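You operate a simulated robot arm through the tools that you are given. There is no shell and no other tool.

The job below is to be done with a simulated robot arm. You get a single attempt, and the scene is never put back.

TASK
Open the white sack; top the oat bin up to its red mark.
Fine: pull the red toggle; sack back, bin shut. Set down upright: white sack with a red toggle.

Only the result counts: the job must be done as asked and must still hold three seconds after the hand-in. Knocking over, shifting, dropping, spilling or breaking anything else fails it.

THE ROBOT
A 6-joint arm with a two-finger gripper, fixed in place. Base frame: the origin is on the floor under the middle of its stand, x ahead of it, y to its left, z up. Lengths are in mm, angles in degrees, forces in N, time in s.
It reaches about 1572 mm from its shoulder. Its first joint turns from -166.0 to 166.0 degrees. Payload 2.45 kg.
The TCP is the grasp point between the finger pads, 20 mm short of the fingertips. In the tool frame z runs along the fingers and y along their closing line. The gripper opens to 140 mm; its body begins 168 mm behind the TCP.
Orientation is told as [roll, pitch, yaw] about the base's x, y, z axes, in that order, counted from this pose: with the fingers straight down and closing along the base's y, the tool's x points along the base's -x, its y along +y and its z along -z.

THE INTERFACE
- The arm moves only by the tool arm_command. Its argument "plan" is a list that holds one entry, the list of rows, each a list of 7 numbers: the opening in per cent of the stroke, from 0 (shut) to 100 (fully open), then the shift along the tool's x, y, z in m, then the turn, a rotation vector about the tool's x, y, z in degrees. In form: [[[grip, tx, ty, tz, rx, ry, rz], ...]]. A call has 1 to 20 rows; each row is the pose to reach, as a shift and turn from the pose commanded when the call began, along the tool's axes at that moment. Each row takes 0.2 s and may step no farther than 50 mm and 8.6 degrees from the row before; otherwise, or with a gripper value out of range, the whole call is refused. A pose out of reach is approached as far as the arm can. The call stops where the force on the tool passes 90 N (or 10 N more than at its start, if that is more) or the arm is blocked; 0.2 s more then pass. Each finger travels about 45 mm/s and halts on what it meets, pressing with about 22 N; the grip force reading is that of the motor and also rises with nothing between the fingers. The clock runs only during rows and for 0.2 s after the last one: add rows that repeat a pose to give the fingers time. It gives the time, the measured TCP pose, the force on the tool (base axes), the opening and the grip force at its end, in the units of the frame above (readings bear some noise), with the torque about the TCP (base axes, N m) and any sound that the robot's microphone picked up, and new pictures: "pictures" is both (left out), scene, wrist or none.
- Cameras (640 x 400 px; columns grow to the right, rows downward): "scene" is fixed at [399.6, -500.4, 1729.5]; the picture's right is [0.64, -0.77, 0.00], its down [-0.61, -0.51, -0.61] and it looks along [0.47, 0.39, -0.79] (base axes); focal length 293 px, centre (320, 200). "wrist" rides on the gripper at [78, 11, -209] in the tool frame; the picture's right is [-0.14, 0.99, 0.00], its down [-0.92, -0.13, -0.37] and it looks along [-0.36, -0.05, 0.93] (tool axes); focal length 280 px, centre (320, 200). There is no depth. A picture from a camera that has moved, and an enlarged one, comes with that camera's place and axes in the base frame and with its lens.
- inspect(camera, box): a new picture of the part [left, top, right, bottom] of that camera's present view, enlarged. The clock stands still meanwhile.
- job_done(): hands the job in; it is judged then, once.

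Nothing tells you positions but the pictures and the camera data. Unless the task says otherwise, let go and move clear before handing in.

The tools are called by a JSON object that holds its "fn" and its "kwargs". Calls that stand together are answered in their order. arm_command: Moves the arm, as the interface text tells. Its arguments: {"type":"object","properties":{"plan":{"type":"array"},"pictures":{"type":"string","enum":["both","scene","wrist","none"]}},"required":["plan"]} The other tools are called the same way: inspect (camera, box) takes an enlarged picture of a part of a camera's view; job_done () hands the job in.

At the start:

```text
clock: 0.0
ee_pos: [688.1, 70.4, 1355.6]
tcp_rot: [-0.1, 0.0, 0.0]
wrist_force: [-0.7, -0.6, 0.4]
ft_torque: [0.01, -0.02, 0.0]
gripper_width: 139.7
grip_force: 0.0
```

scene: 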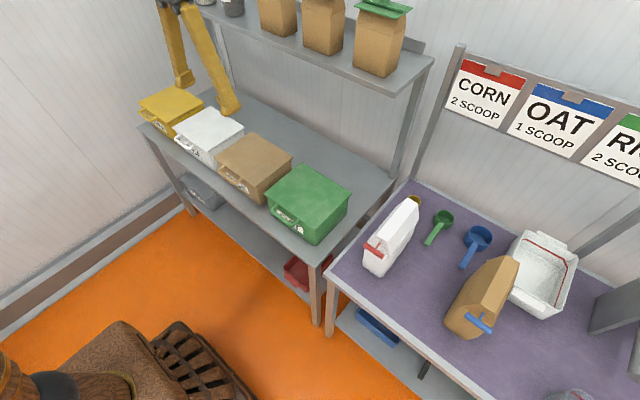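
wrist: 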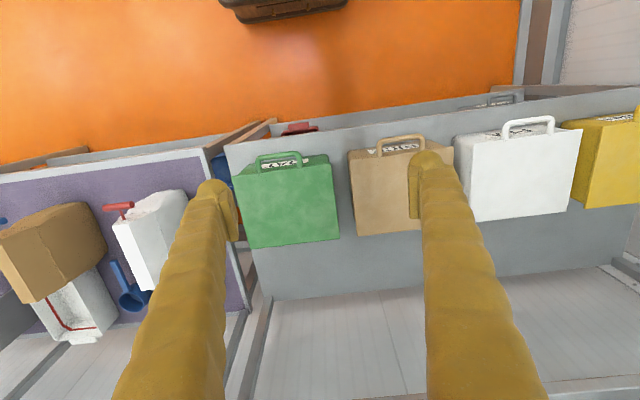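

I see a shelf bench with yellow, white, brown and green bins, and a purple bench with a white sack (red toggle), a brown sack (blue toggle), scoops and an open white bin with a red line. I'll look closer before moving anything.

{"fn": "inspect", "kwargs": {"camera": "scene", "box": [340, 160, 640, 400]}}

{"fn": "inspect", "kwargs": {"camera": "scene", "box": [430, 40, 640, 200]}}

{"fn": "inspect", "kwargs": {"camera": "scene", "box": [130, 70, 360, 250]}}

{"fn": "inspect", "kwargs": {"camera": "wrist", "box": [0, 140, 250, 360]}}

{"fn": "inspect", "kwargs": {"camera": "wrist", "box": [220, 90, 640, 280]}}

```text
1.67 times, centred on (490, 280) of scene
camera zoom: at [399.6, -500.4, 1729.5], right [0.64, -0.77, 0.0], down [-0.61, -0.51, -0.61], along [0.47, 0.39, -0.79], focal length 488 px, centre (37, 67)
```

zoom: 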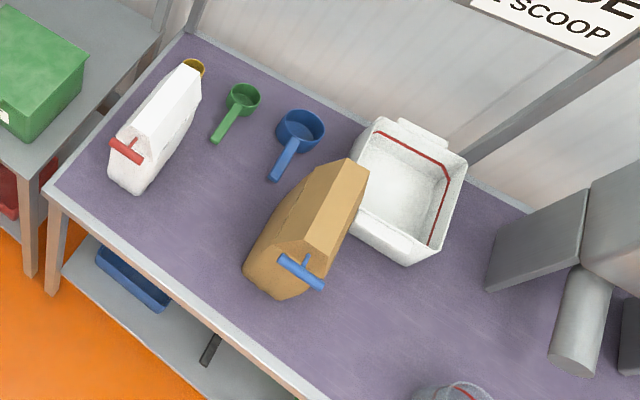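

```text
2.50 times, centred on (535, 120) of scene
camera zoom: at [399.6, -500.4, 1729.5], right [0.64, -0.77, 0.0], down [-0.61, -0.51, -0.61], along [0.47, 0.39, -0.79], focal length 732 px, centre (-218, 400)
```

zoom: 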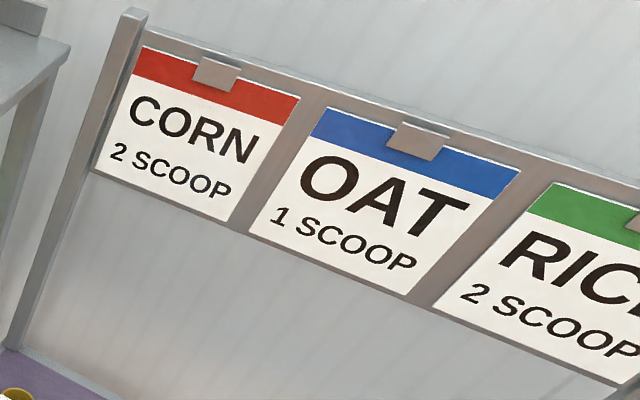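

```text
2.22 times, centred on (245, 160) of scene
camera zoom: at [399.6, -500.4, 1729.5], right [0.64, -0.77, 0.0], down [-0.61, -0.51, -0.61], along [0.47, 0.39, -0.79], focal length 650 px, centre (487, 289)
```

zoom: 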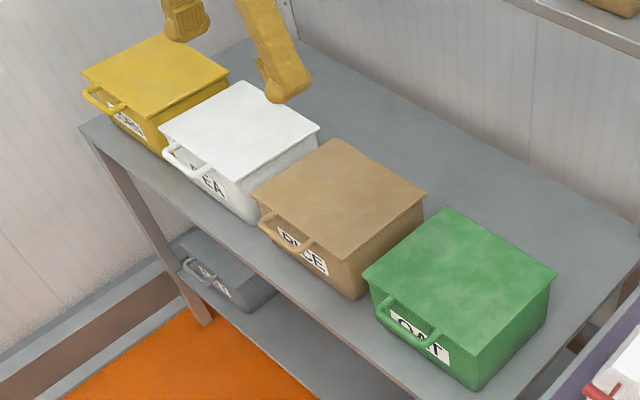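

```text
1.82 times, centred on (125, 250) of wrist
camera zoom: at [609.4, 82.3, 1563.9], right [0.14, 0.99, 0.0], down [0.92, -0.13, 0.37], along [0.37, -0.05, -0.93], focal length 510 px, centre (674, 109)
```

zoom: 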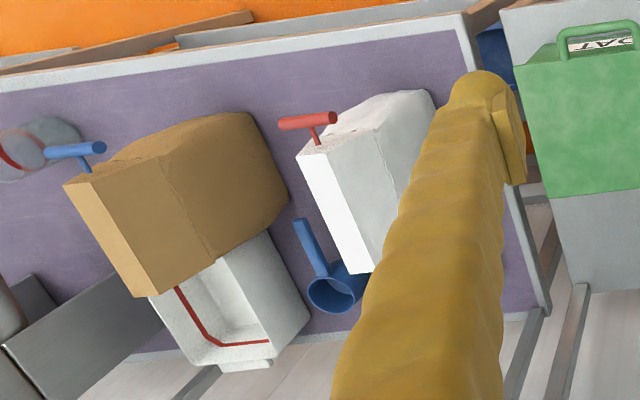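

```text
1.52 times, centred on (430, 185) of wrist
camera zoom: at [609.4, 82.3, 1563.9], right [0.14, 0.99, 0.0], down [0.92, -0.13, 0.37], along [0.37, -0.05, -0.93], focal length 427 px, centre (152, 223)
```

zoom: 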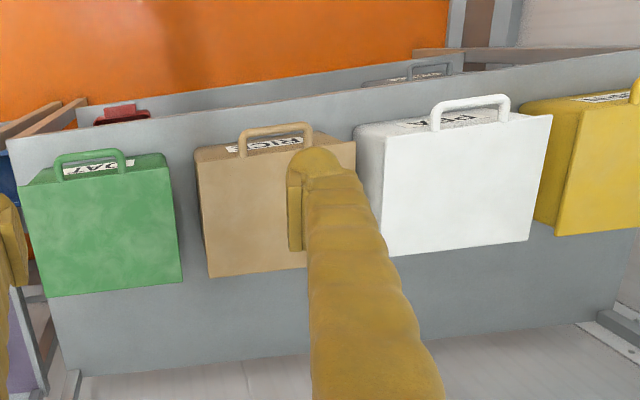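

The green bin's label seems to read OAT; I'll check the labels and the sack at higher zoom before moving.

{"fn": "inspect", "kwargs": {"camera": "wrist", "box": [225, 130, 345, 205]}}

{"fn": "inspect", "kwargs": {"camera": "scene", "box": [255, 160, 365, 250]}}

{"fn": "inspect", "kwargs": {"camera": "scene", "box": [345, 180, 445, 290]}}

{"fn": "inspect", "kwargs": {"camera": "scene", "box": [490, 215, 610, 330]}}

{"fn": "inspect", "kwargs": {"camera": "wrist", "box": [90, 170, 220, 320]}}

```text
5.33 times, centred on (285, 168) of wrist
camera zoom: at [609.4, 82.3, 1563.9], right [0.14, 0.99, 0.0], down [0.92, -0.13, 0.37], along [0.37, -0.05, -0.93], focal length 1495 px, centre (507, 373)
```

zoom: 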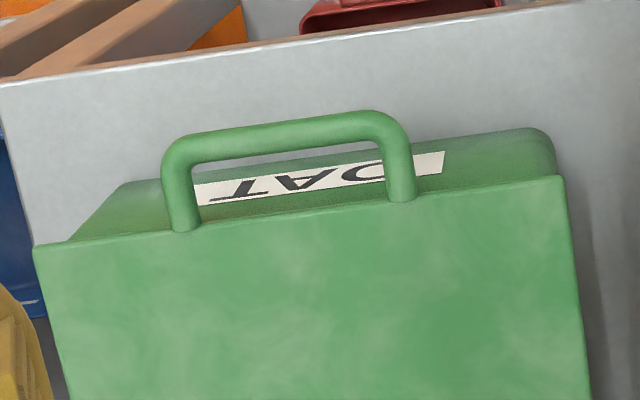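

```text
4.44 times, centred on (310, 205) of scene
camera zoom: at [399.6, -500.4, 1729.5], right [0.64, -0.77, 0.0], down [-0.61, -0.51, -0.61], along [0.47, 0.39, -0.79], focal length 1301 px, centre (364, 178)
```

zoom: 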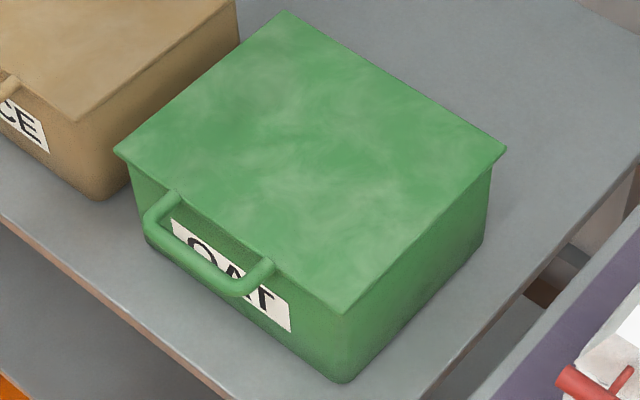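

```text
3.64 times, centred on (395, 235) of scene
camera zoom: at [399.6, -500.4, 1729.5], right [0.64, -0.77, 0.0], down [-0.61, -0.51, -0.61], along [0.47, 0.39, -0.79], focal length 1064 px, centre (47, 73)
```

zoom: 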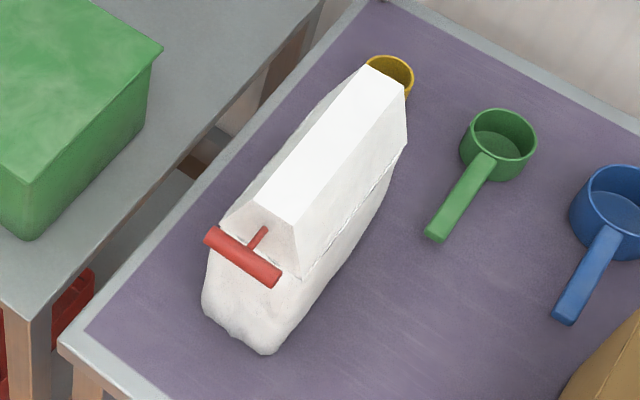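

```text
3.48 times, centred on (550, 272) of scene
camera zoom: at [399.6, -500.4, 1729.5], right [0.64, -0.77, 0.0], down [-0.61, -0.51, -0.61], along [0.47, 0.39, -0.79], focal length 1018 px, centre (-480, -52)
```

zoom: 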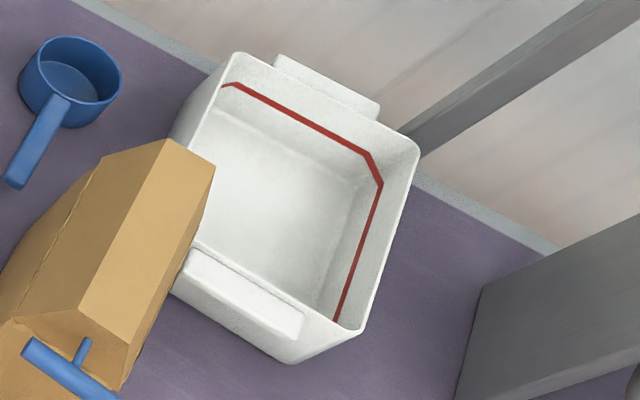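

```text
2.67 times, centred on (155, 245) of wrist
camera zoom: at [609.4, 82.3, 1563.9], right [0.14, 0.99, 0.0], down [0.92, -0.13, 0.37], along [0.37, -0.05, -0.93], focal length 748 px, centre (760, 80)
```

zoom: 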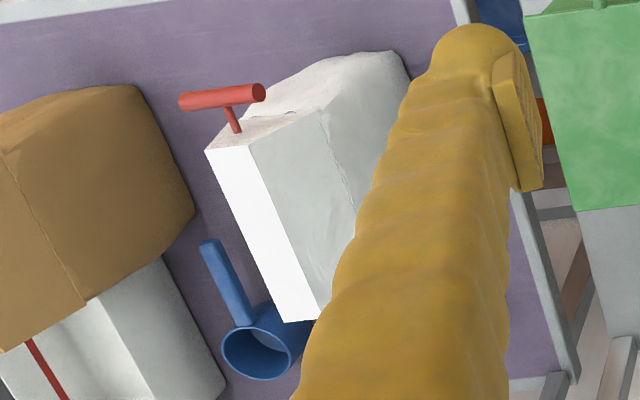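

The green bin is labelled OAT and is shut by a lid with a front handle; the white sack with its red toggle stands on the purple bench. I'll move the arm above the sack to view it from close by.

{"fn": "arm_command", "kwargs": {"plan": [[[100, 0, -0.045, 0, 0, 0, 0], [100, 0, -0.09, 0, 0, 0, 0], [100, 0, -0.135, 0, 0, 0, 0], [100, 0, -0.18, 0, 0, 0, 0], [100, 0, -0.225, 0, 0, 0, 0], [100, 0, -0.27, 0, 0, 0, 0], [100, 0, -0.315, 0, 0, 0, 0], [100, 0, -0.36, 0, 0, 0, 0], [100, 0, -0.4, 0, 0, 0, 0], [100, 0, -0.44, 0, 0, 0, 0], [100, 0, -0.44, 0, 0, 0, 0]]]}}

```text
clock: 2.4
ee_pos: [687.6, -368.3, 1356.1]
tcp_rot: [-0.1, -0.1, 0.1]
wrist_force: [-0.1, -0.5, 0.7]
ft_torque: [-0.05, 0.0, 0.01]
gripper_width: 140.1
grip_force: 0.1
camera wrist: at [608.7, -356.4, 1564.0], right [0.14, 0.99, 0.0], down [0.92, -0.13, 0.37], along [0.37, -0.05, -0.93], focal length 280 px, centre (320, 200)
```

scene: 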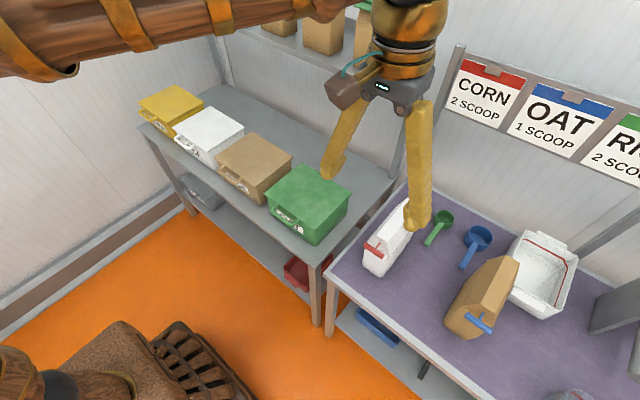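
wrist: 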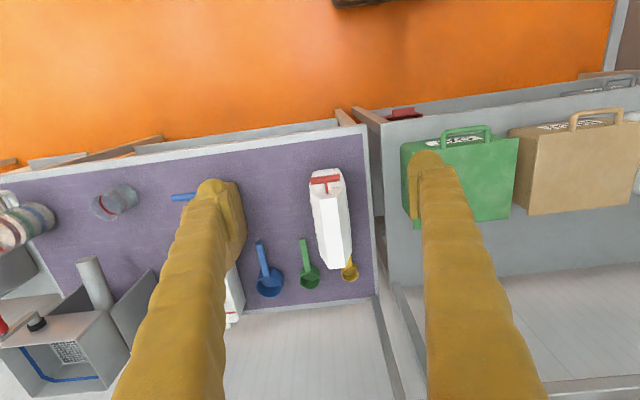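

The sack is now in clear view between the fingers. I'll zoom in to measure the toggle, sack and green bin.

{"fn": "inspect", "kwargs": {"camera": "wrist", "box": [270, 150, 390, 300]}}

{"fn": "inspect", "kwargs": {"camera": "wrist", "box": [380, 100, 540, 240]}}

{"fn": "inspect", "kwargs": {"camera": "wrist", "box": [0, 160, 240, 400]}}

```text
2.67 times, centred on (330, 225) of wrist
camera zoom: at [608.7, -356.4, 1564.0], right [0.14, 0.99, 0.0], down [0.92, -0.13, 0.37], along [0.37, -0.05, -0.93], focal length 748 px, centre (293, 133)
```

zoom: 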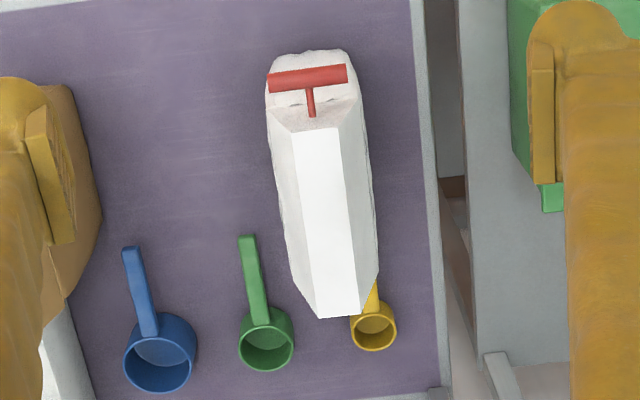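

```text
2.86 times, centred on (460, 170) of wrist
camera zoom: at [608.7, -356.4, 1564.0], right [0.14, 0.99, 0.0], down [0.92, -0.13, 0.37], along [0.37, -0.05, -0.93], focal length 801 px, centre (-80, 286)
```

zoom: 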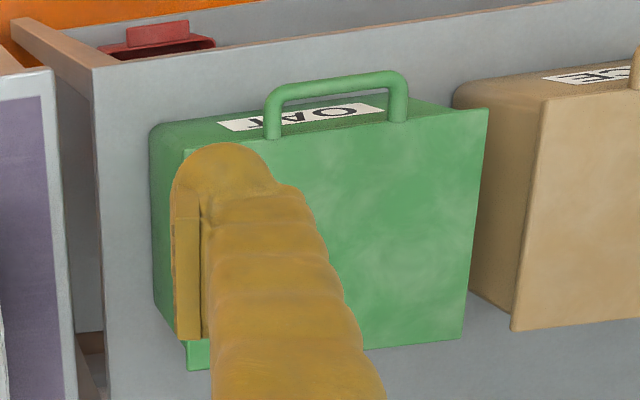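

```text
1.67 times, centred on (120, 280) of wrist
camera zoom: at [608.7, -356.4, 1564.0], right [0.14, 0.99, 0.0], down [0.92, -0.13, 0.37], along [0.37, -0.05, -0.93], focal length 467 px, centre (653, 67)
```

zoom: 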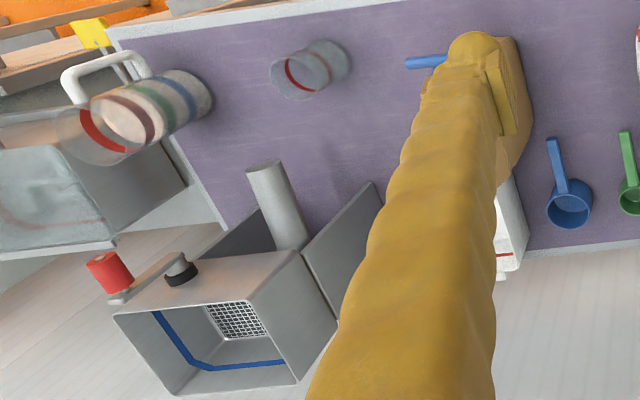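

I measure the green lid at about z 908, with its handle bar at x≈746, y from -87 to 15. I'll first go above the handle for a closer look before opening the lid.

{"fn": "arm_command", "kwargs": {"plan": [[[100, -0.006, 0.04, 0, 0, 0, 0], [100, -0.012, 0.085, 0, 0, 0, 0], [100, -0.018, 0.13, 0, 0, 0, 0], [100, -0.024, 0.175, 0, 0, 0, 0], [100, -0.03, 0.22, 0, 0, 0, 0], [100, -0.036, 0.26, 0.02, 0, 0, 0], [100, -0.042, 0.295, 0.05, 0, 0, 0], [100, -0.048, 0.32, 0.09, 0, 0, 0], [100, -0.054, 0.332, 0.135, 0, 0, 0], [100, -0.058, 0.332, 0.18, 0, 0, 0], [100, -0.058, 0.332, 0.22, 0, 0, 0], [100, -0.058, 0.332, 0.25, 0, 0, 0], [100, -0.058, 0.332, 0.25, 0, 0, 0]]]}}

```text
clock: 5.2
ee_pos: [747.2, -38.6, 1104.8]
tcp_rot: [-0.1, -0.1, 0.0]
wrist_force: [-0.2, 0.4, -0.3]
ft_torque: [0.03, 0.04, 0.02]
gripper_width: 139.9
grip_force: 0.0
camera wrist: at [668.5, -27.0, 1313.3], right [0.14, 0.99, 0.0], down [0.92, -0.13, 0.37], along [0.37, -0.05, -0.93], focal length 280 px, centre (320, 200)
```

scene: 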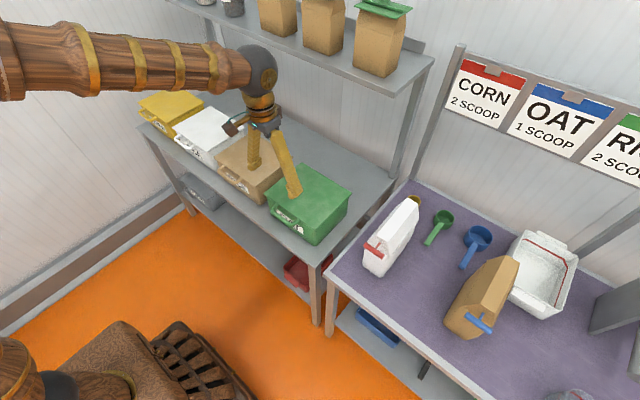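
wrist: 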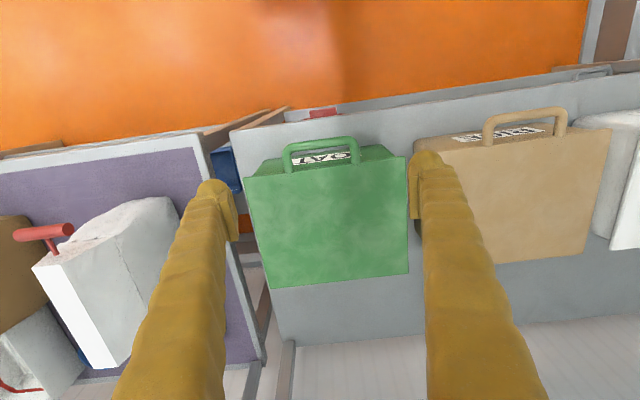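

The handle is between the fingers in this view. I'll zoom in to refine its place and check the back of the lid for a hinge.

{"fn": "inspect", "kwargs": {"camera": "wrist", "box": [230, 120, 430, 300]}}

{"fn": "inspect", "kwargs": {"camera": "wrist", "box": [0, 180, 200, 400]}}

{"fn": "inspect", "kwargs": {"camera": "scene", "box": [240, 140, 370, 260]}}

```text
2.22 times, centred on (330, 210) of wrist
camera zoom: at [668.5, -27.0, 1313.3], right [0.14, 0.99, 0.0], down [0.92, -0.13, 0.37], along [0.37, -0.05, -0.93], focal length 623 px, centre (298, 178)
```

zoom: 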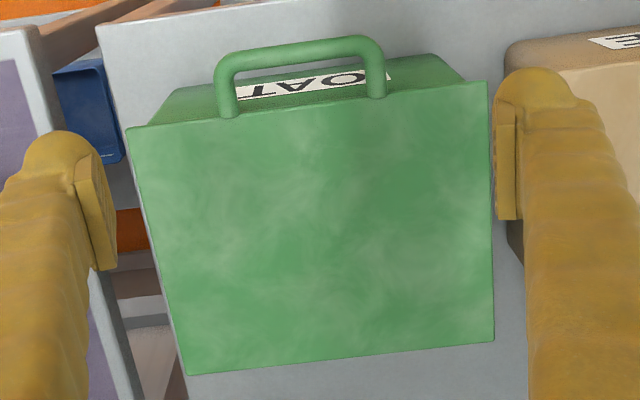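

```text
1.82 times, centred on (100, 290) of wrist
camera zoom: at [668.5, -27.0, 1313.3], right [0.14, 0.99, 0.0], down [0.92, -0.13, 0.37], along [0.37, -0.05, -0.93], focal length 510 px, centre (720, 36)
```

zoom: 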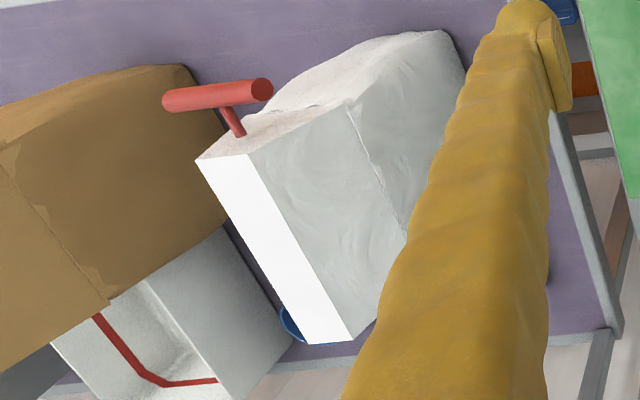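

```text
3.33 times, centred on (305, 200) of scene
camera zoom: at [399.6, -500.4, 1729.5], right [0.64, -0.77, 0.0], down [-0.61, -0.51, -0.61], along [0.47, 0.39, -0.79], focal length 976 px, centre (370, 200)
```

zoom: 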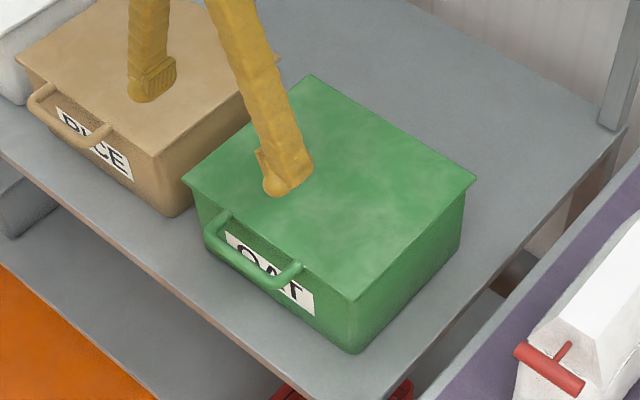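

The handle bar is about 115 mm wide overall, centred at y≈-37, x≈744, z≈900, so the open fingers can straddle it. I'll go down around it and check before closing.

{"fn": "arm_command", "kwargs": {"plan": [[[100, 0.002, 0.001, 0.045, 0, 0, 0], [100, 0.002, 0.001, 0.09, 0, 0, 0], [100, 0.002, 0.001, 0.13, 0, 0, 0], [100, 0.002, 0.001, 0.165, 0, 0, 0], [100, 0.002, 0.001, 0.19, 0, 0, 0], [100, 0.002, 0.001, 0.206, 0, 0, 0], [100, 0.002, 0.001, 0.206, 0, 0, 0]]]}}

```text
clock: 6.8
ee_pos: [743.9, -38.0, 897.7]
tcp_rot: [0.0, -0.1, 0.0]
wrist_force: [0.4, 0.2, 0.2]
ft_torque: [0.0, -0.02, -0.03]
gripper_width: 140.0
grip_force: 0.1
camera wrist: at [664.9, -24.8, 1106.9], right [0.14, 0.99, 0.0], down [0.92, -0.13, 0.37], along [0.37, -0.05, -0.93], focal length 280 px, centre (320, 200)
```

scene: 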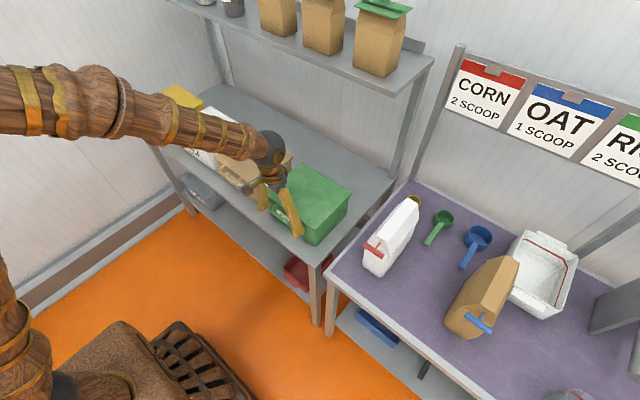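
wrist: 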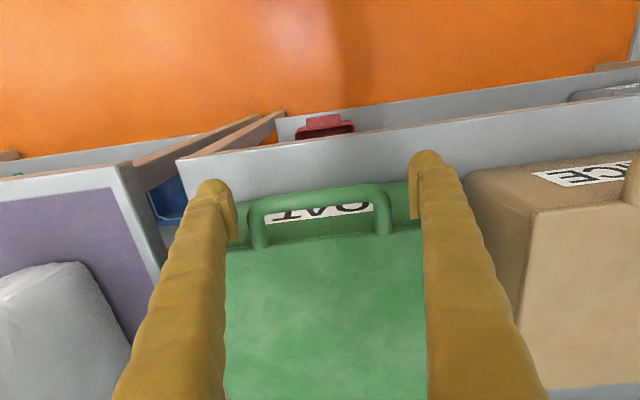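

{"fn": "inspect", "kwargs": {"camera": "wrist", "box": [180, 130, 480, 300]}}

{"fn": "inspect", "kwargs": {"camera": "scene", "box": [230, 140, 360, 260]}}

```text
2.13 times, centred on (330, 215) of wrist
camera zoom: at [664.9, -24.8, 1106.9], right [0.14, 0.99, 0.0], down [0.92, -0.13, 0.37], along [0.37, -0.05, -0.93], focal length 598 px, centre (299, 168)
```

zoom: 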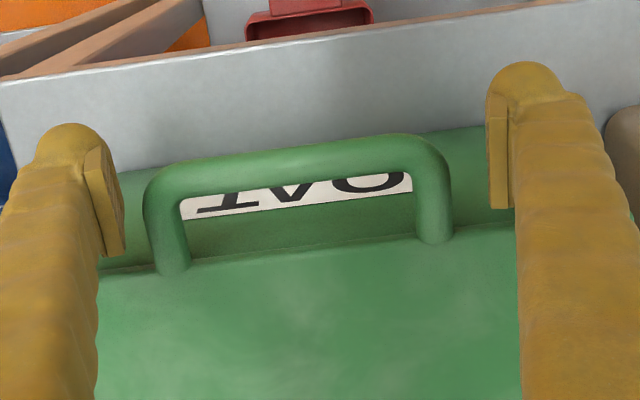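

```text
3.33 times, centred on (295, 200) of scene
camera zoom: at [399.6, -500.4, 1729.5], right [0.64, -0.77, 0.0], down [-0.61, -0.51, -0.61], along [0.47, 0.39, -0.79], focal length 976 px, centre (403, 200)
```

zoom: 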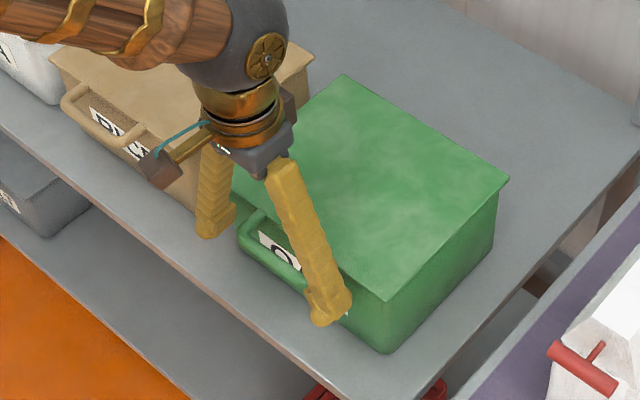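

The fingers straddle the handle evenly and its bar lies on the grasp point. I'll close on it.

{"fn": "arm_command", "kwargs": {"plan": [[[60, 0, 0, 0, 0, 0, 0], [60, 0, 0, 0, 0, 0, 0], [60, 0, 0, 0, 0, 0, 0], [60, 0, 0, 0, 0, 0, 0]]], "pictures": "wrist"}}

```text
clock: 7.8
ee_pos: [744.0, -37.6, 898.4]
tcp_rot: [-0.1, -0.1, 0.0]
wrist_force: [0.4, -47.4, 1.4]
ft_torque: [0.38, -0.05, -0.55]
gripper_width: 120.3
grip_force: 22.2
camera wrist: at [664.9, -25.8, 1107.2], right [0.14, 0.99, 0.0], down [0.92, -0.13, 0.37], along [0.37, -0.05, -0.93], focal length 280 px, centre (320, 200)
```

wrist: 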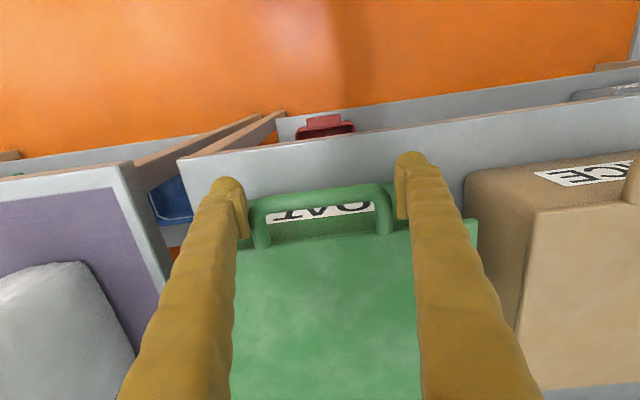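

Only the -y finger is touching (a sideways load shows), so the handle's centre lies slightly further to -y. I'll shift a few mm that way to centre the grip.

{"fn": "arm_command", "kwargs": {"plan": [[[60, 0, -0.001, 0, 0, 0, 0], [60, 0, -0.002, 0, 0, 0, 0], [60, 0, -0.003, 0, 0, 0, 0], [60, 0, -0.003, 0, 0, 0, 0], [60, 0, -0.003, 0, 0, 0, 0]]], "pictures": "wrist"}}

```text
clock: 9.0
ee_pos: [744.0, -40.9, 899.3]
tcp_rot: [0.0, 0.1, 0.0]
wrist_force: [-28.3, -0.3, 11.2]
ft_torque: [0.16, -0.38, -0.29]
gripper_width: 115.3
grip_force: 45.0
camera wrist: at [665.3, -28.4, 1107.7], right [0.14, 0.99, 0.0], down [0.92, -0.13, 0.37], along [0.37, -0.05, -0.93], focal length 280 px, centre (320, 200)
```

wrist: 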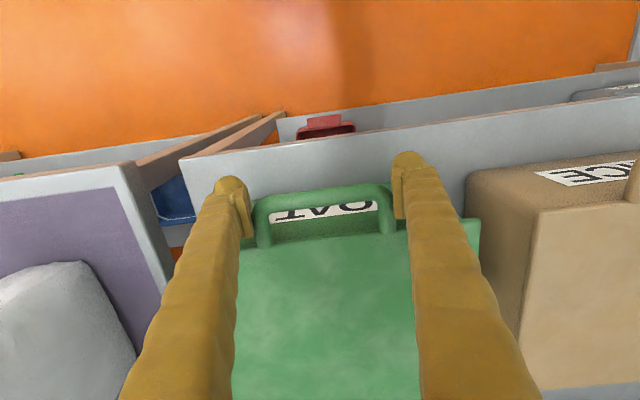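

Now the load is balanced sideways, but the pads sit on the rounded corners of the handle and are wedged toward -x. I'll loosen, move 6 mm in, and re-grip on the straight legs.

{"fn": "arm_command", "kwargs": {"plan": [[[92, 0, 0, 0, 0, 0, 0], [92, 0, 0, 0, 0, 0, 0], [92, -0.003, 0, 0, 0, 0, 0], [92, -0.006, 0, 0, 0, 0, 0], [92, -0.006, 0, 0, 0, 0, 0], [70, -0.006, 0, 0, 0, 0, 0], [70, -0.006, 0, 0, 0, 0, 0], [70, -0.006, 0, 0, 0, 0, 0], [70, -0.006, 0, 0, 0, 0, 0]]], "pictures": "wrist"}}

```text
clock: 11.0
ee_pos: [751.8, -40.3, 900.6]
tcp_rot: [-0.1, -0.1, 0.1]
wrist_force: [1.5, 14.1, 1.9]
ft_torque: [0.42, -0.12, 0.53]
gripper_width: 115.7
grip_force: 45.3
camera wrist: at [672.8, -28.2, 1108.0], right [0.14, 0.99, 0.0], down [0.92, -0.13, 0.37], along [0.37, -0.05, -0.93], focal length 280 px, centre (320, 200)
```

wrist: 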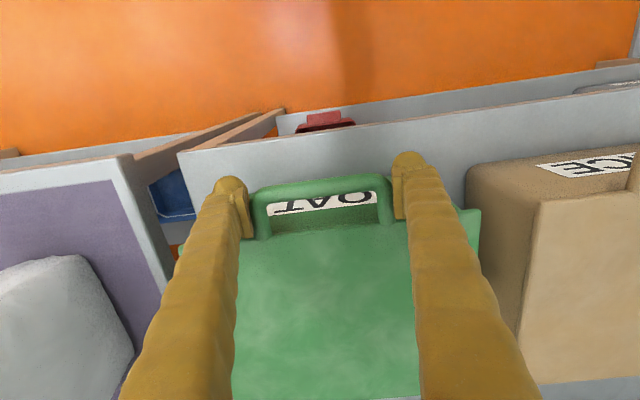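

The grip is now square on the legs. I'll lift slightly along a small arc to see whether the lid is hinged at the back.

{"fn": "arm_command", "kwargs": {"plan": [[[70, 0, 0, -0.008, 0, 0, 0], [70, -0.0006, 0, -0.016, 0, 0, 0], [70, -0.001, 0, -0.024, 0, 0, 0], [70, -0.002, 0, -0.032, 0, 0, 0]]]}}

```text
clock: 12.0
ee_pos: [753.6, -40.6, 932.1]
tcp_rot: [-0.2, -0.1, 0.0]
wrist_force: [-2.3, 14.3, -4.4]
ft_torque: [0.23, 0.73, 0.46]
gripper_width: 113.7
grip_force: 45.3
camera wrist: at [674.7, -28.2, 1140.5], right [0.14, 0.99, 0.0], down [0.92, -0.13, 0.37], along [0.37, -0.05, -0.93], focal length 280 px, centre (320, 200)
```

scene: 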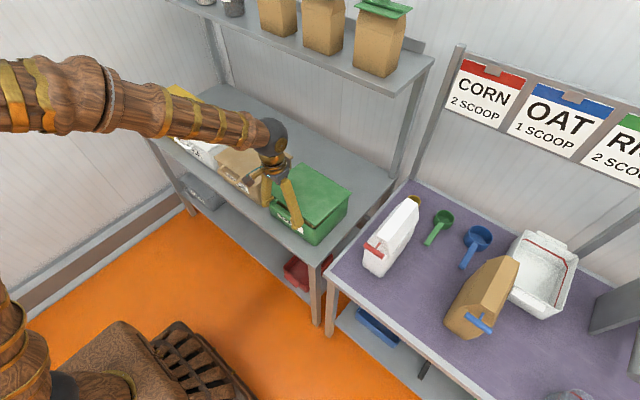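
wrist: 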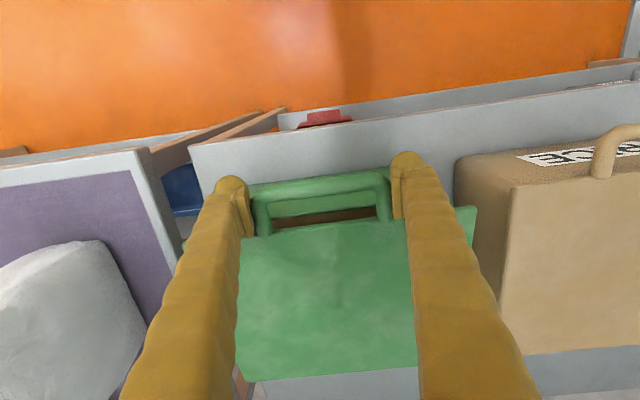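

{"fn": "inspect", "kwargs": {"camera": "scene", "box": [240, 140, 370, 260]}}

{"fn": "inspect", "kwargs": {"camera": "wrist", "box": [180, 140, 500, 400]}}

```text
3.33 times, centred on (305, 200) of scene
camera zoom: at [399.6, -500.4, 1729.5], right [0.64, -0.77, 0.0], down [-0.61, -0.51, -0.61], along [0.47, 0.39, -0.79], focal length 976 px, centre (370, 200)
```

zoom: 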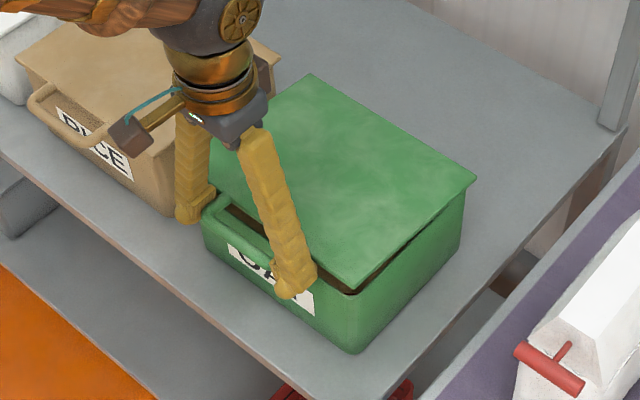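

```text
1.54 times, centred on (340, 270) of wrist
camera zoom: at [674.7, -28.2, 1140.5], right [0.14, 0.99, 0.0], down [0.92, -0.13, 0.37], along [0.37, -0.05, -0.93], focal length 431 px, centre (289, 92)
```

zoom: 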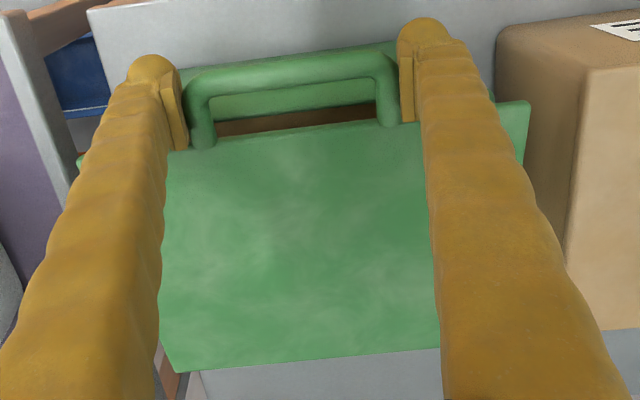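

The lid is hinged at its back edge and the bin below is opening. I'll keep following the arc of about 233 mm radius.

{"fn": "arm_command", "kwargs": {"plan": [[[70, -0.0023, 0, -0.0125, 0, 0, 0], [70, -0.0054, 0, -0.0263, 0, 0, 0], [70, -0.0094, 0, -0.04, 0, 0, 0], [70, -0.0142, 0, -0.0534, 0, 0, 0], [70, -0.0198, 0, -0.0665, 0, 0, 0], [70, -0.0262, 0, -0.0792, 0, 0, 0], [70, -0.0334, 0, -0.0915, 0, 0, 0], [70, -0.0401, 0, -0.1016, 0, 0, 0], [70, -0.0474, 0, -0.1114, 0, 0, 0]]]}}

```text
clock: 14.0
ee_pos: [800.1, -40.7, 1042.3]
tcp_rot: [-0.1, 0.0, -0.1]
wrist_force: [-9.1, -25.1, 1.0]
ft_torque: [-0.23, 0.94, -0.16]
gripper_width: 111.5
grip_force: 44.6
camera wrist: at [721.5, -27.8, 1252.0], right [0.14, 0.99, 0.0], down [0.92, -0.13, 0.37], along [0.37, -0.05, -0.93], focal length 280 px, centre (320, 200)
```

scene: 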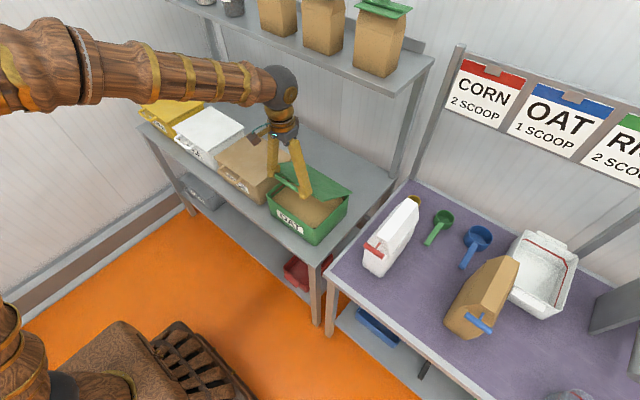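
wrist: 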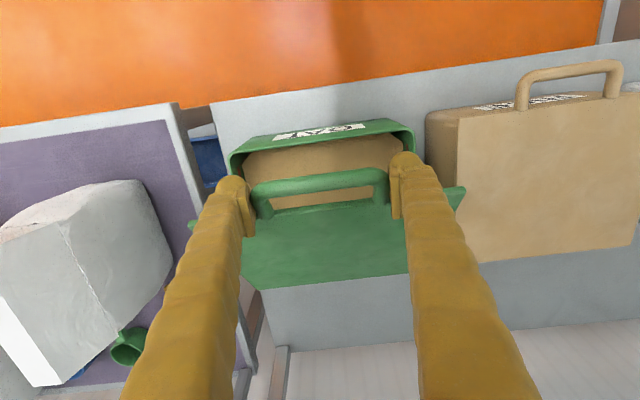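

{"fn": "inspect", "kwargs": {"camera": "wrist", "box": [200, 110, 440, 300]}}

{"fn": "inspect", "kwargs": {"camera": "scene", "box": [240, 120, 370, 260]}}

```text
2.11 times, centred on (320, 205) of wrist
camera zoom: at [721.5, -27.8, 1252.0], right [0.14, 0.99, 0.0], down [0.92, -0.13, 0.37], along [0.37, -0.05, -0.93], focal length 590 px, centre (320, 190)
```

zoom: 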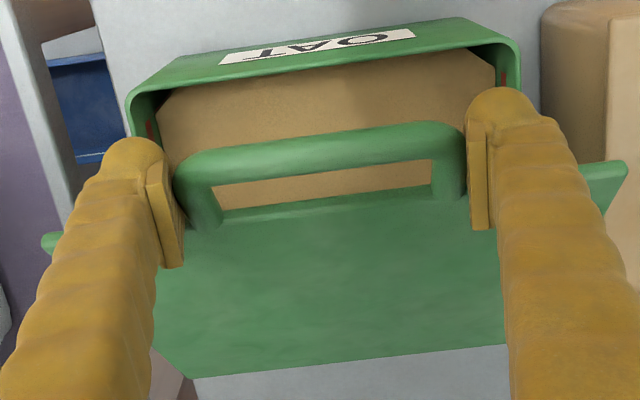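

```text
2.86 times, centred on (305, 190) of scene
camera zoom: at [399.6, -500.4, 1729.5], right [0.64, -0.77, 0.0], down [-0.61, -0.51, -0.61], along [0.47, 0.39, -0.79], focal length 836 px, centre (363, 229)
```

zoom: 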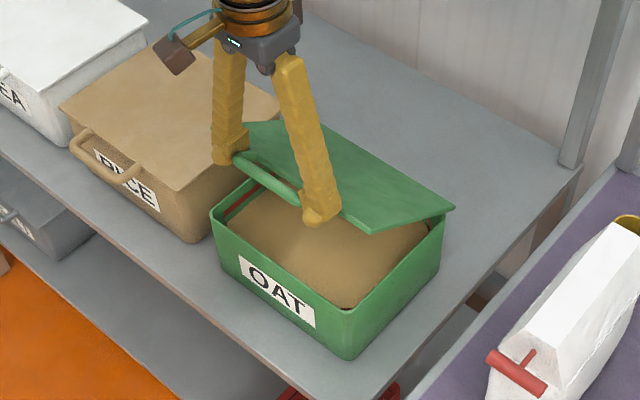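

The bin holds oats with a red mark on its inside wall just above them. The lid is following well, so I'll carry on along the arc.

{"fn": "arm_command", "kwargs": {"plan": [[[70, -0.0071, 0, -0.0106, 0, 0, 0], [70, -0.0142, 0, -0.0206, 0, 0, 0], [70, -0.0219, 0, -0.0303, 0, 0, 0], [70, -0.0312, 0, -0.0385, 0, 0, 0], [70, -0.0409, 0, -0.0462, 0, 0, 0], [70, -0.0509, 0, -0.0534, 0, 0, 0], [70, -0.0614, 0, -0.06, 0, 0, 0], [70, -0.0721, 0, -0.0661, 0, 0, 0], [70, -0.0832, 0, -0.0716, 0, 0, 0], [70, -0.0945, 0, -0.0765, 0, 0, 0], [70, -0.1061, 0, -0.0808, 0, 0, 0]]]}}

```text
clock: 16.4
ee_pos: [906.6, -39.6, 1123.4]
tcp_rot: [-0.2, 0.0, 0.1]
wrist_force: [-3.7, -22.6, 7.1]
ft_torque: [-0.38, 0.01, -0.03]
gripper_width: 113.2
grip_force: 11.9
camera wrist: at [827.4, -27.8, 1331.3], right [0.14, 0.99, 0.0], down [0.92, -0.13, 0.37], along [0.37, -0.05, -0.93], focal length 280 px, centre (320, 200)
```

scene: 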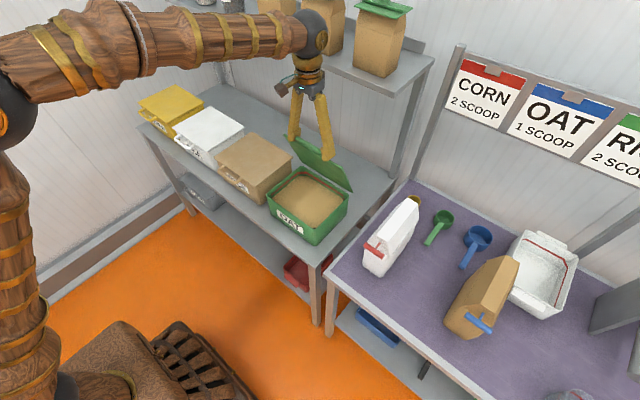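
wrist: 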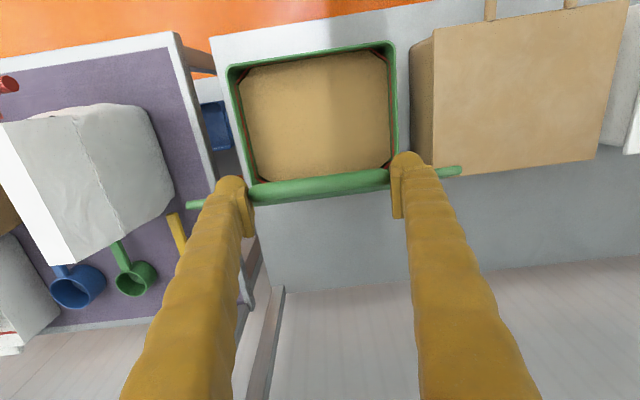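

The lid is about 71° open. The upper shelf's front edge is near x≈1048, so I'll tilt the gripper back (body toward -x) while continuing to swing the lid.

{"fn": "arm_command", "kwargs": {"plan": [[[70, -0.0057, 0, -0.002, 0, -4, 0], [70, -0.0114, 0, -0.0035, 0, -8, 0], [70, -0.0174, 0, -0.0051, 0, -12, 0], [70, -0.0233, 0, -0.0066, 0, -16, 0], [70, -0.0354, 0, -0.009, 0, -20, 0], [70, -0.0476, 0, -0.0108, 0, -23, 0], [70, -0.0599, 0, -0.012, 0, -26, 0]]]}}

```text
clock: 18.0
ee_pos: [966.4, -39.7, 1137.5]
tcp_rot: [-0.2, -26.3, 0.0]
wrist_force: [-12.6, 4.8, 47.5]
ft_torque: [-0.07, 1.76, 0.0]
gripper_width: 114.9
grip_force: 44.6
camera wrist: at [802.5, -28.3, 1290.6], right [0.12, 0.99, 0.06], down [0.66, -0.13, 0.74], along [0.74, -0.05, -0.67], focal length 280 px, centre (320, 200)
```

scene: 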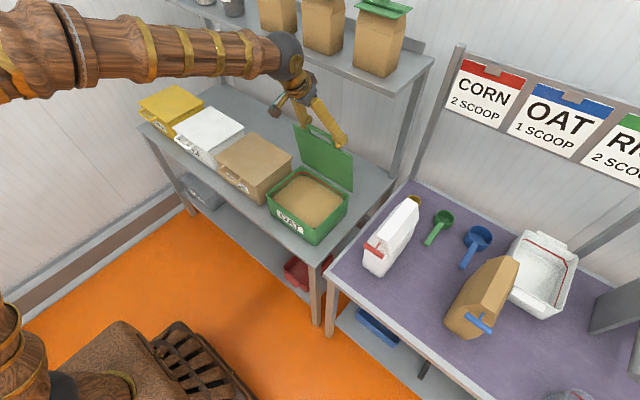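
wrist: 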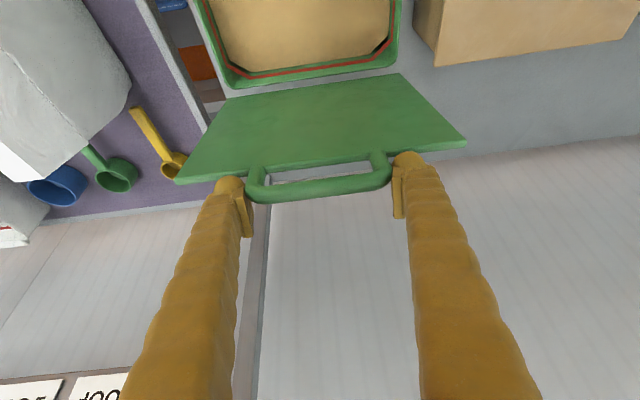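

The lid is near vertical; the fingertips are pressing down on its edge, so I'll raise a few mm and continue past vertical.

{"fn": "arm_command", "kwargs": {"plan": [[[70, -0.0022, 0, -0.0045, 0, 0, 0], [70, -0.0079, 0, -0.0017, 0, 0, 0], [70, -0.0135, 0, 0.0011, 0, 0, 0], [70, -0.0246, 0, 0.0066, 0, 0, 0], [70, -0.0356, 0, 0.0126, 0, 0, 0]]]}}

```text
clock: 19.2
ee_pos: [1004.0, -40.7, 1141.4]
tcp_rot: [0.0, -26.3, 0.1]
wrist_force: [-4.4, 15.6, 30.1]
ft_torque: [0.4, 1.44, -0.17]
gripper_width: 114.3
grip_force: 45.0
camera wrist: at [840.7, -28.2, 1294.5], right [0.12, 0.99, 0.06], down [0.66, -0.13, 0.74], along [0.74, -0.05, -0.67], focal length 280 px, centre (320, 200)
```

scene: 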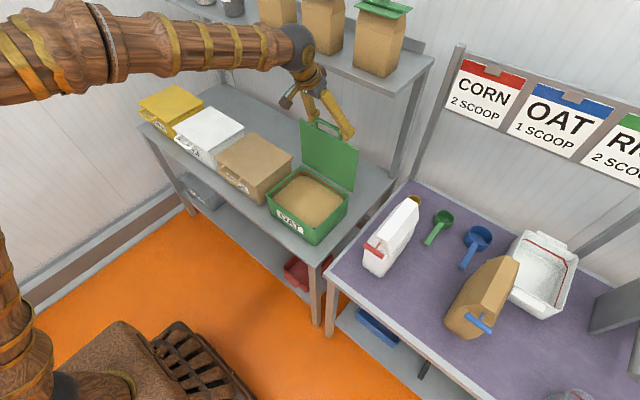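
wrist: 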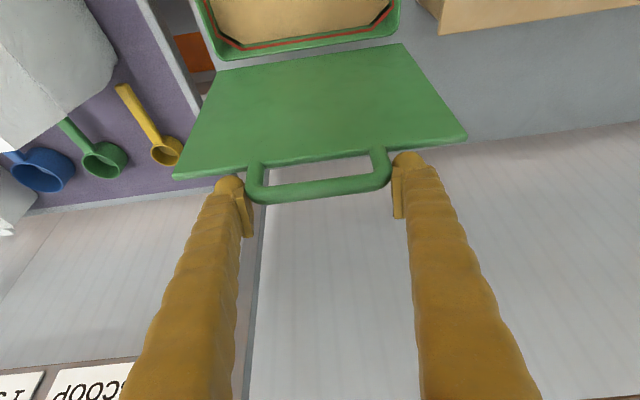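

The lid is a little past vertical. I'll continue gently with a bit more tilt, watching for a stop.

{"fn": "arm_command", "kwargs": {"plan": [[[70, -0.0055, 0, 0.003, 0, -2, 0], [70, -0.0109, 0, 0.0061, 0, -4, 0], [70, -0.016, 0, 0.0098, 0, -6, 0], [70, -0.0212, 0, 0.0136, 0, -8, 0]]]}}

```text
clock: 20.2
ee_pos: [1030.1, -40.5, 1138.8]
tcp_rot: [-0.1, -34.3, 0.0]
wrist_force: [0.5, 10.6, 44.5]
ft_torque: [0.25, 1.65, -0.12]
gripper_width: 115.8
grip_force: 45.0
camera wrist: at [846.8, -28.2, 1267.1], right [0.11, 0.99, 0.08], down [0.55, -0.13, 0.82], along [0.83, -0.05, -0.56], focal length 280 px, centre (320, 200)
```

scene: 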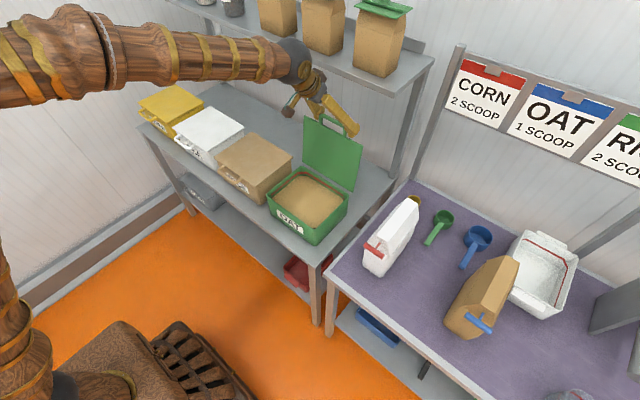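
wrist: 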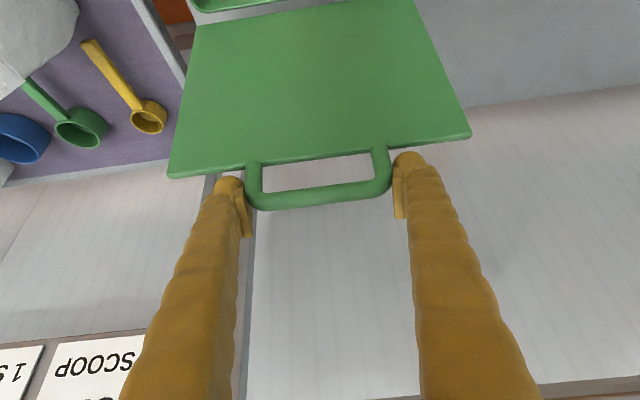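

No stop felt yet at about 101°. I'll ease off the downward press and go a few degrees further.

{"fn": "arm_command", "kwargs": {"plan": [[[70, -0.0017, 0, -0.0025, 0, 0, 0], [70, -0.006, 0, 0.0023, 0, -1, 0], [70, -0.0102, 0, 0.0071, 0, -2, 0], [70, -0.0144, 0, 0.012, 0, -3, 0], [70, -0.0185, 0, 0.0169, 0, -4, 0]]]}}

```text
clock: 21.4
ee_pos: [1053.1, -41.0, 1134.8]
tcp_rot: [-0.2, -38.2, 0.1]
wrist_force: [1.5, 10.4, 31.8]
ft_torque: [-0.15, 1.66, -0.22]
gripper_width: 116.0
grip_force: 45.2
camera wrist: at [861.4, -28.3, 1250.1], right [0.11, 0.99, 0.08], down [0.5, -0.13, 0.86], along [0.86, -0.05, -0.5], focal length 280 px, centre (320, 200)
```

scene: 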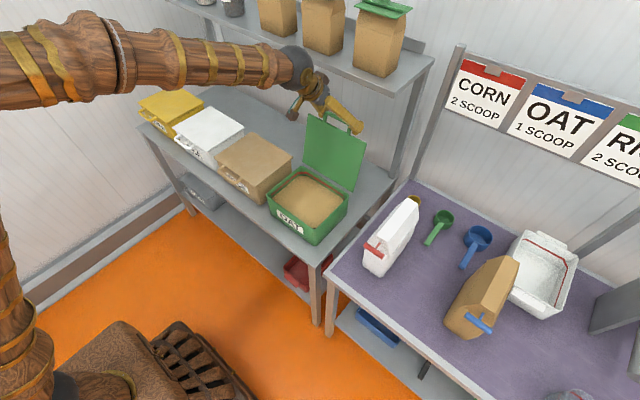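
wrist: 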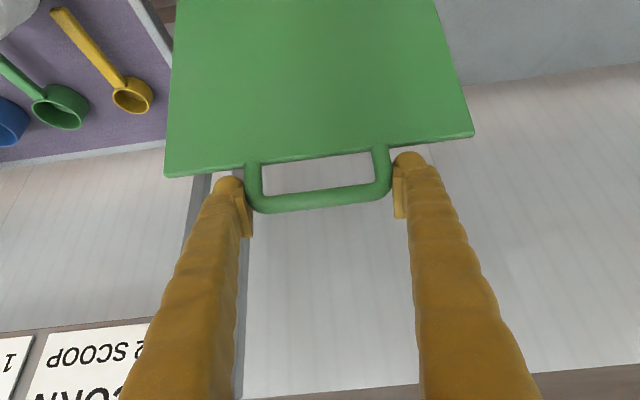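

{"fn": "arm_command", "kwargs": {"plan": [[[70, -0.0048, 0, 0.0055, 0, -1, 0], [70, -0.0096, 0, 0.011, 0, -2, 0], [70, -0.013, 0, 0.0165, 0, -3, 0], [70, -0.0162, 0, 0.0221, 0, -4, 0]]]}}

```text
clock: 22.4
ee_pos: [1078.5, -40.4, 1129.4]
tcp_rot: [-0.1, -42.3, 0.0]
wrist_force: [-35.2, -2.8, 32.9]
ft_torque: [-0.82, 0.65, 0.87]
gripper_width: 123.4
grip_force: 44.8
camera wrist: at [879.9, -27.7, 1230.8], right [0.1, 0.99, 0.09], down [0.43, -0.13, 0.89], along [0.9, -0.05, -0.44], focal length 280 px, centre (320, 200)
```

scene: 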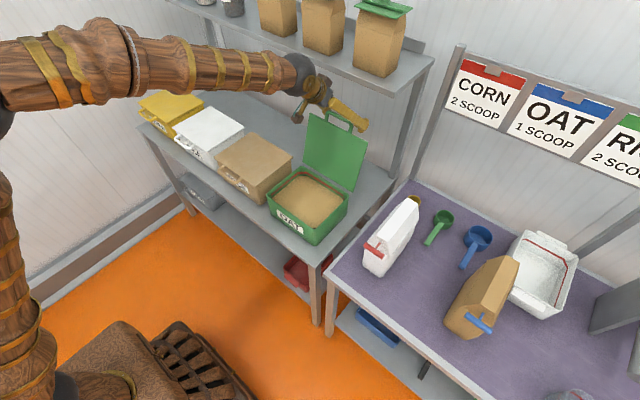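
wrist: 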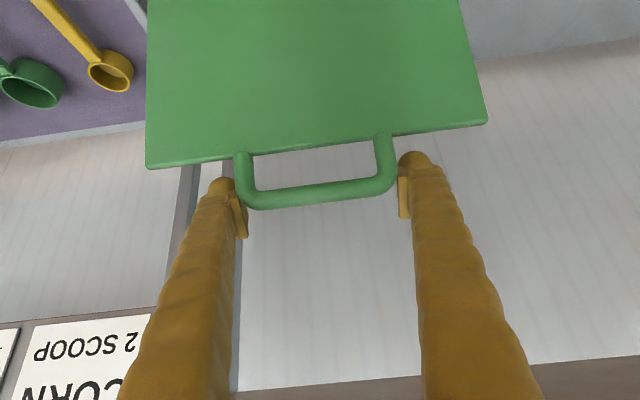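

The lid has met its stop at about 110° (force rose toward -x). I'll ease back, release the handle and watch whether it stays open.

{"fn": "arm_command", "kwargs": {"plan": [[[80, 0.003, 0, -0.004, 0, 0, 0], [100, 0.004, 0, -0.007, 0, 0, 0], [100, 0.004, 0, -0.007, 0, 0, 0], [100, 0.004, 0, -0.007, 0, 0, 0]]]}}

```text
clock: 23.4
ee_pos: [1071.3, -40.9, 1129.0]
tcp_rot: [-0.1, -42.1, 0.1]
wrist_force: [-0.4, -0.5, 0.7]
ft_torque: [0.05, -0.02, 0.01]
gripper_width: 140.1
grip_force: 0.1
camera wrist: at [872.7, -28.5, 1231.5], right [0.1, 0.99, 0.09], down [0.44, -0.13, 0.89], along [0.89, -0.05, -0.45], focal length 280 px, centre (320, 200)
```

scene: 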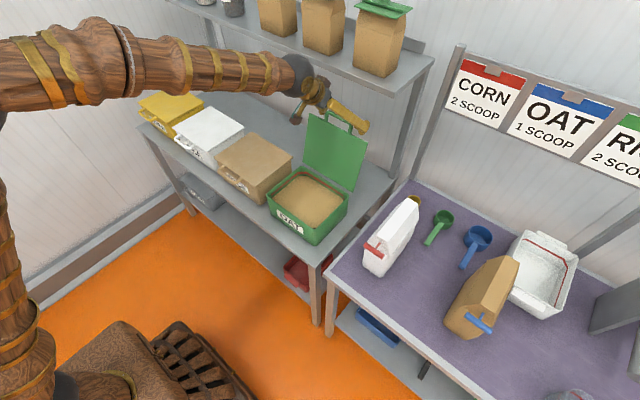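
wrist: 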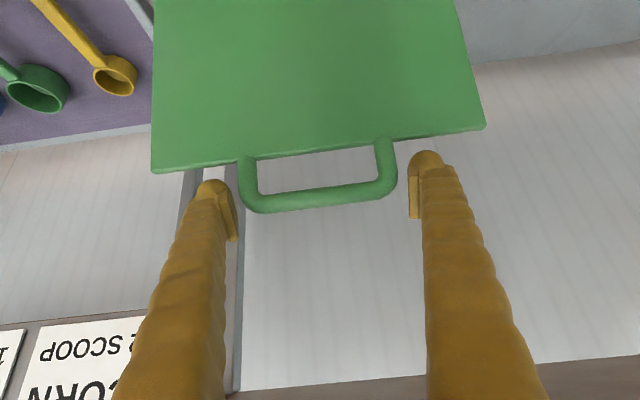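

The lid stays open by itself. I'll back out along the fingers' axis and then check that bin and lid are undisturbed.

{"fn": "arm_command", "kwargs": {"plan": [[[100, 0, 0, -0.03, 0, 0, 0], [100, 0, 0, -0.07, 0, 0, 0], [100, 0, 0, -0.115, 0, 0, 0], [100, 0, 0, -0.16, 0, 0, 0], [100, 0, 0, -0.2, 0, 0, 0], [100, 0, 0, -0.2, 0, 0, 0]]]}}

```text
clock: 24.8
ee_pos: [937.0, -40.3, 1280.9]
tcp_rot: [-0.2, -42.1, 0.1]
wrist_force: [-0.7, 0.1, 0.1]
ft_torque: [0.02, -0.02, -0.05]
gripper_width: 140.1
grip_force: 0.1
camera wrist: at [738.7, -26.7, 1382.9], right [0.1, 0.99, 0.09], down [0.44, -0.13, 0.89], along [0.89, -0.05, -0.45], focal length 280 px, centre (320, 200)
```

scene: 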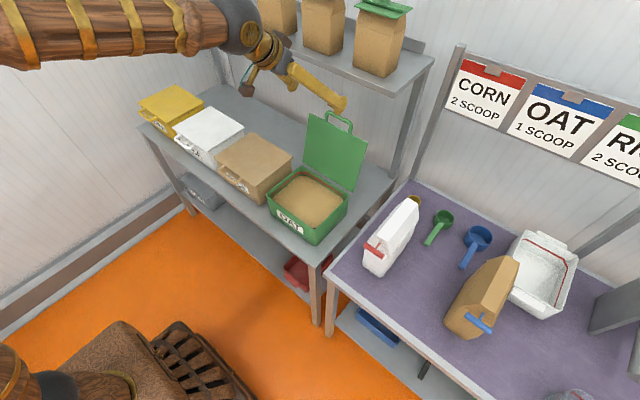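
wrist: 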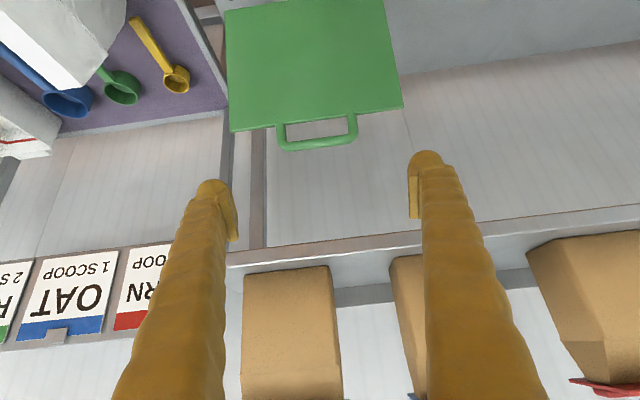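

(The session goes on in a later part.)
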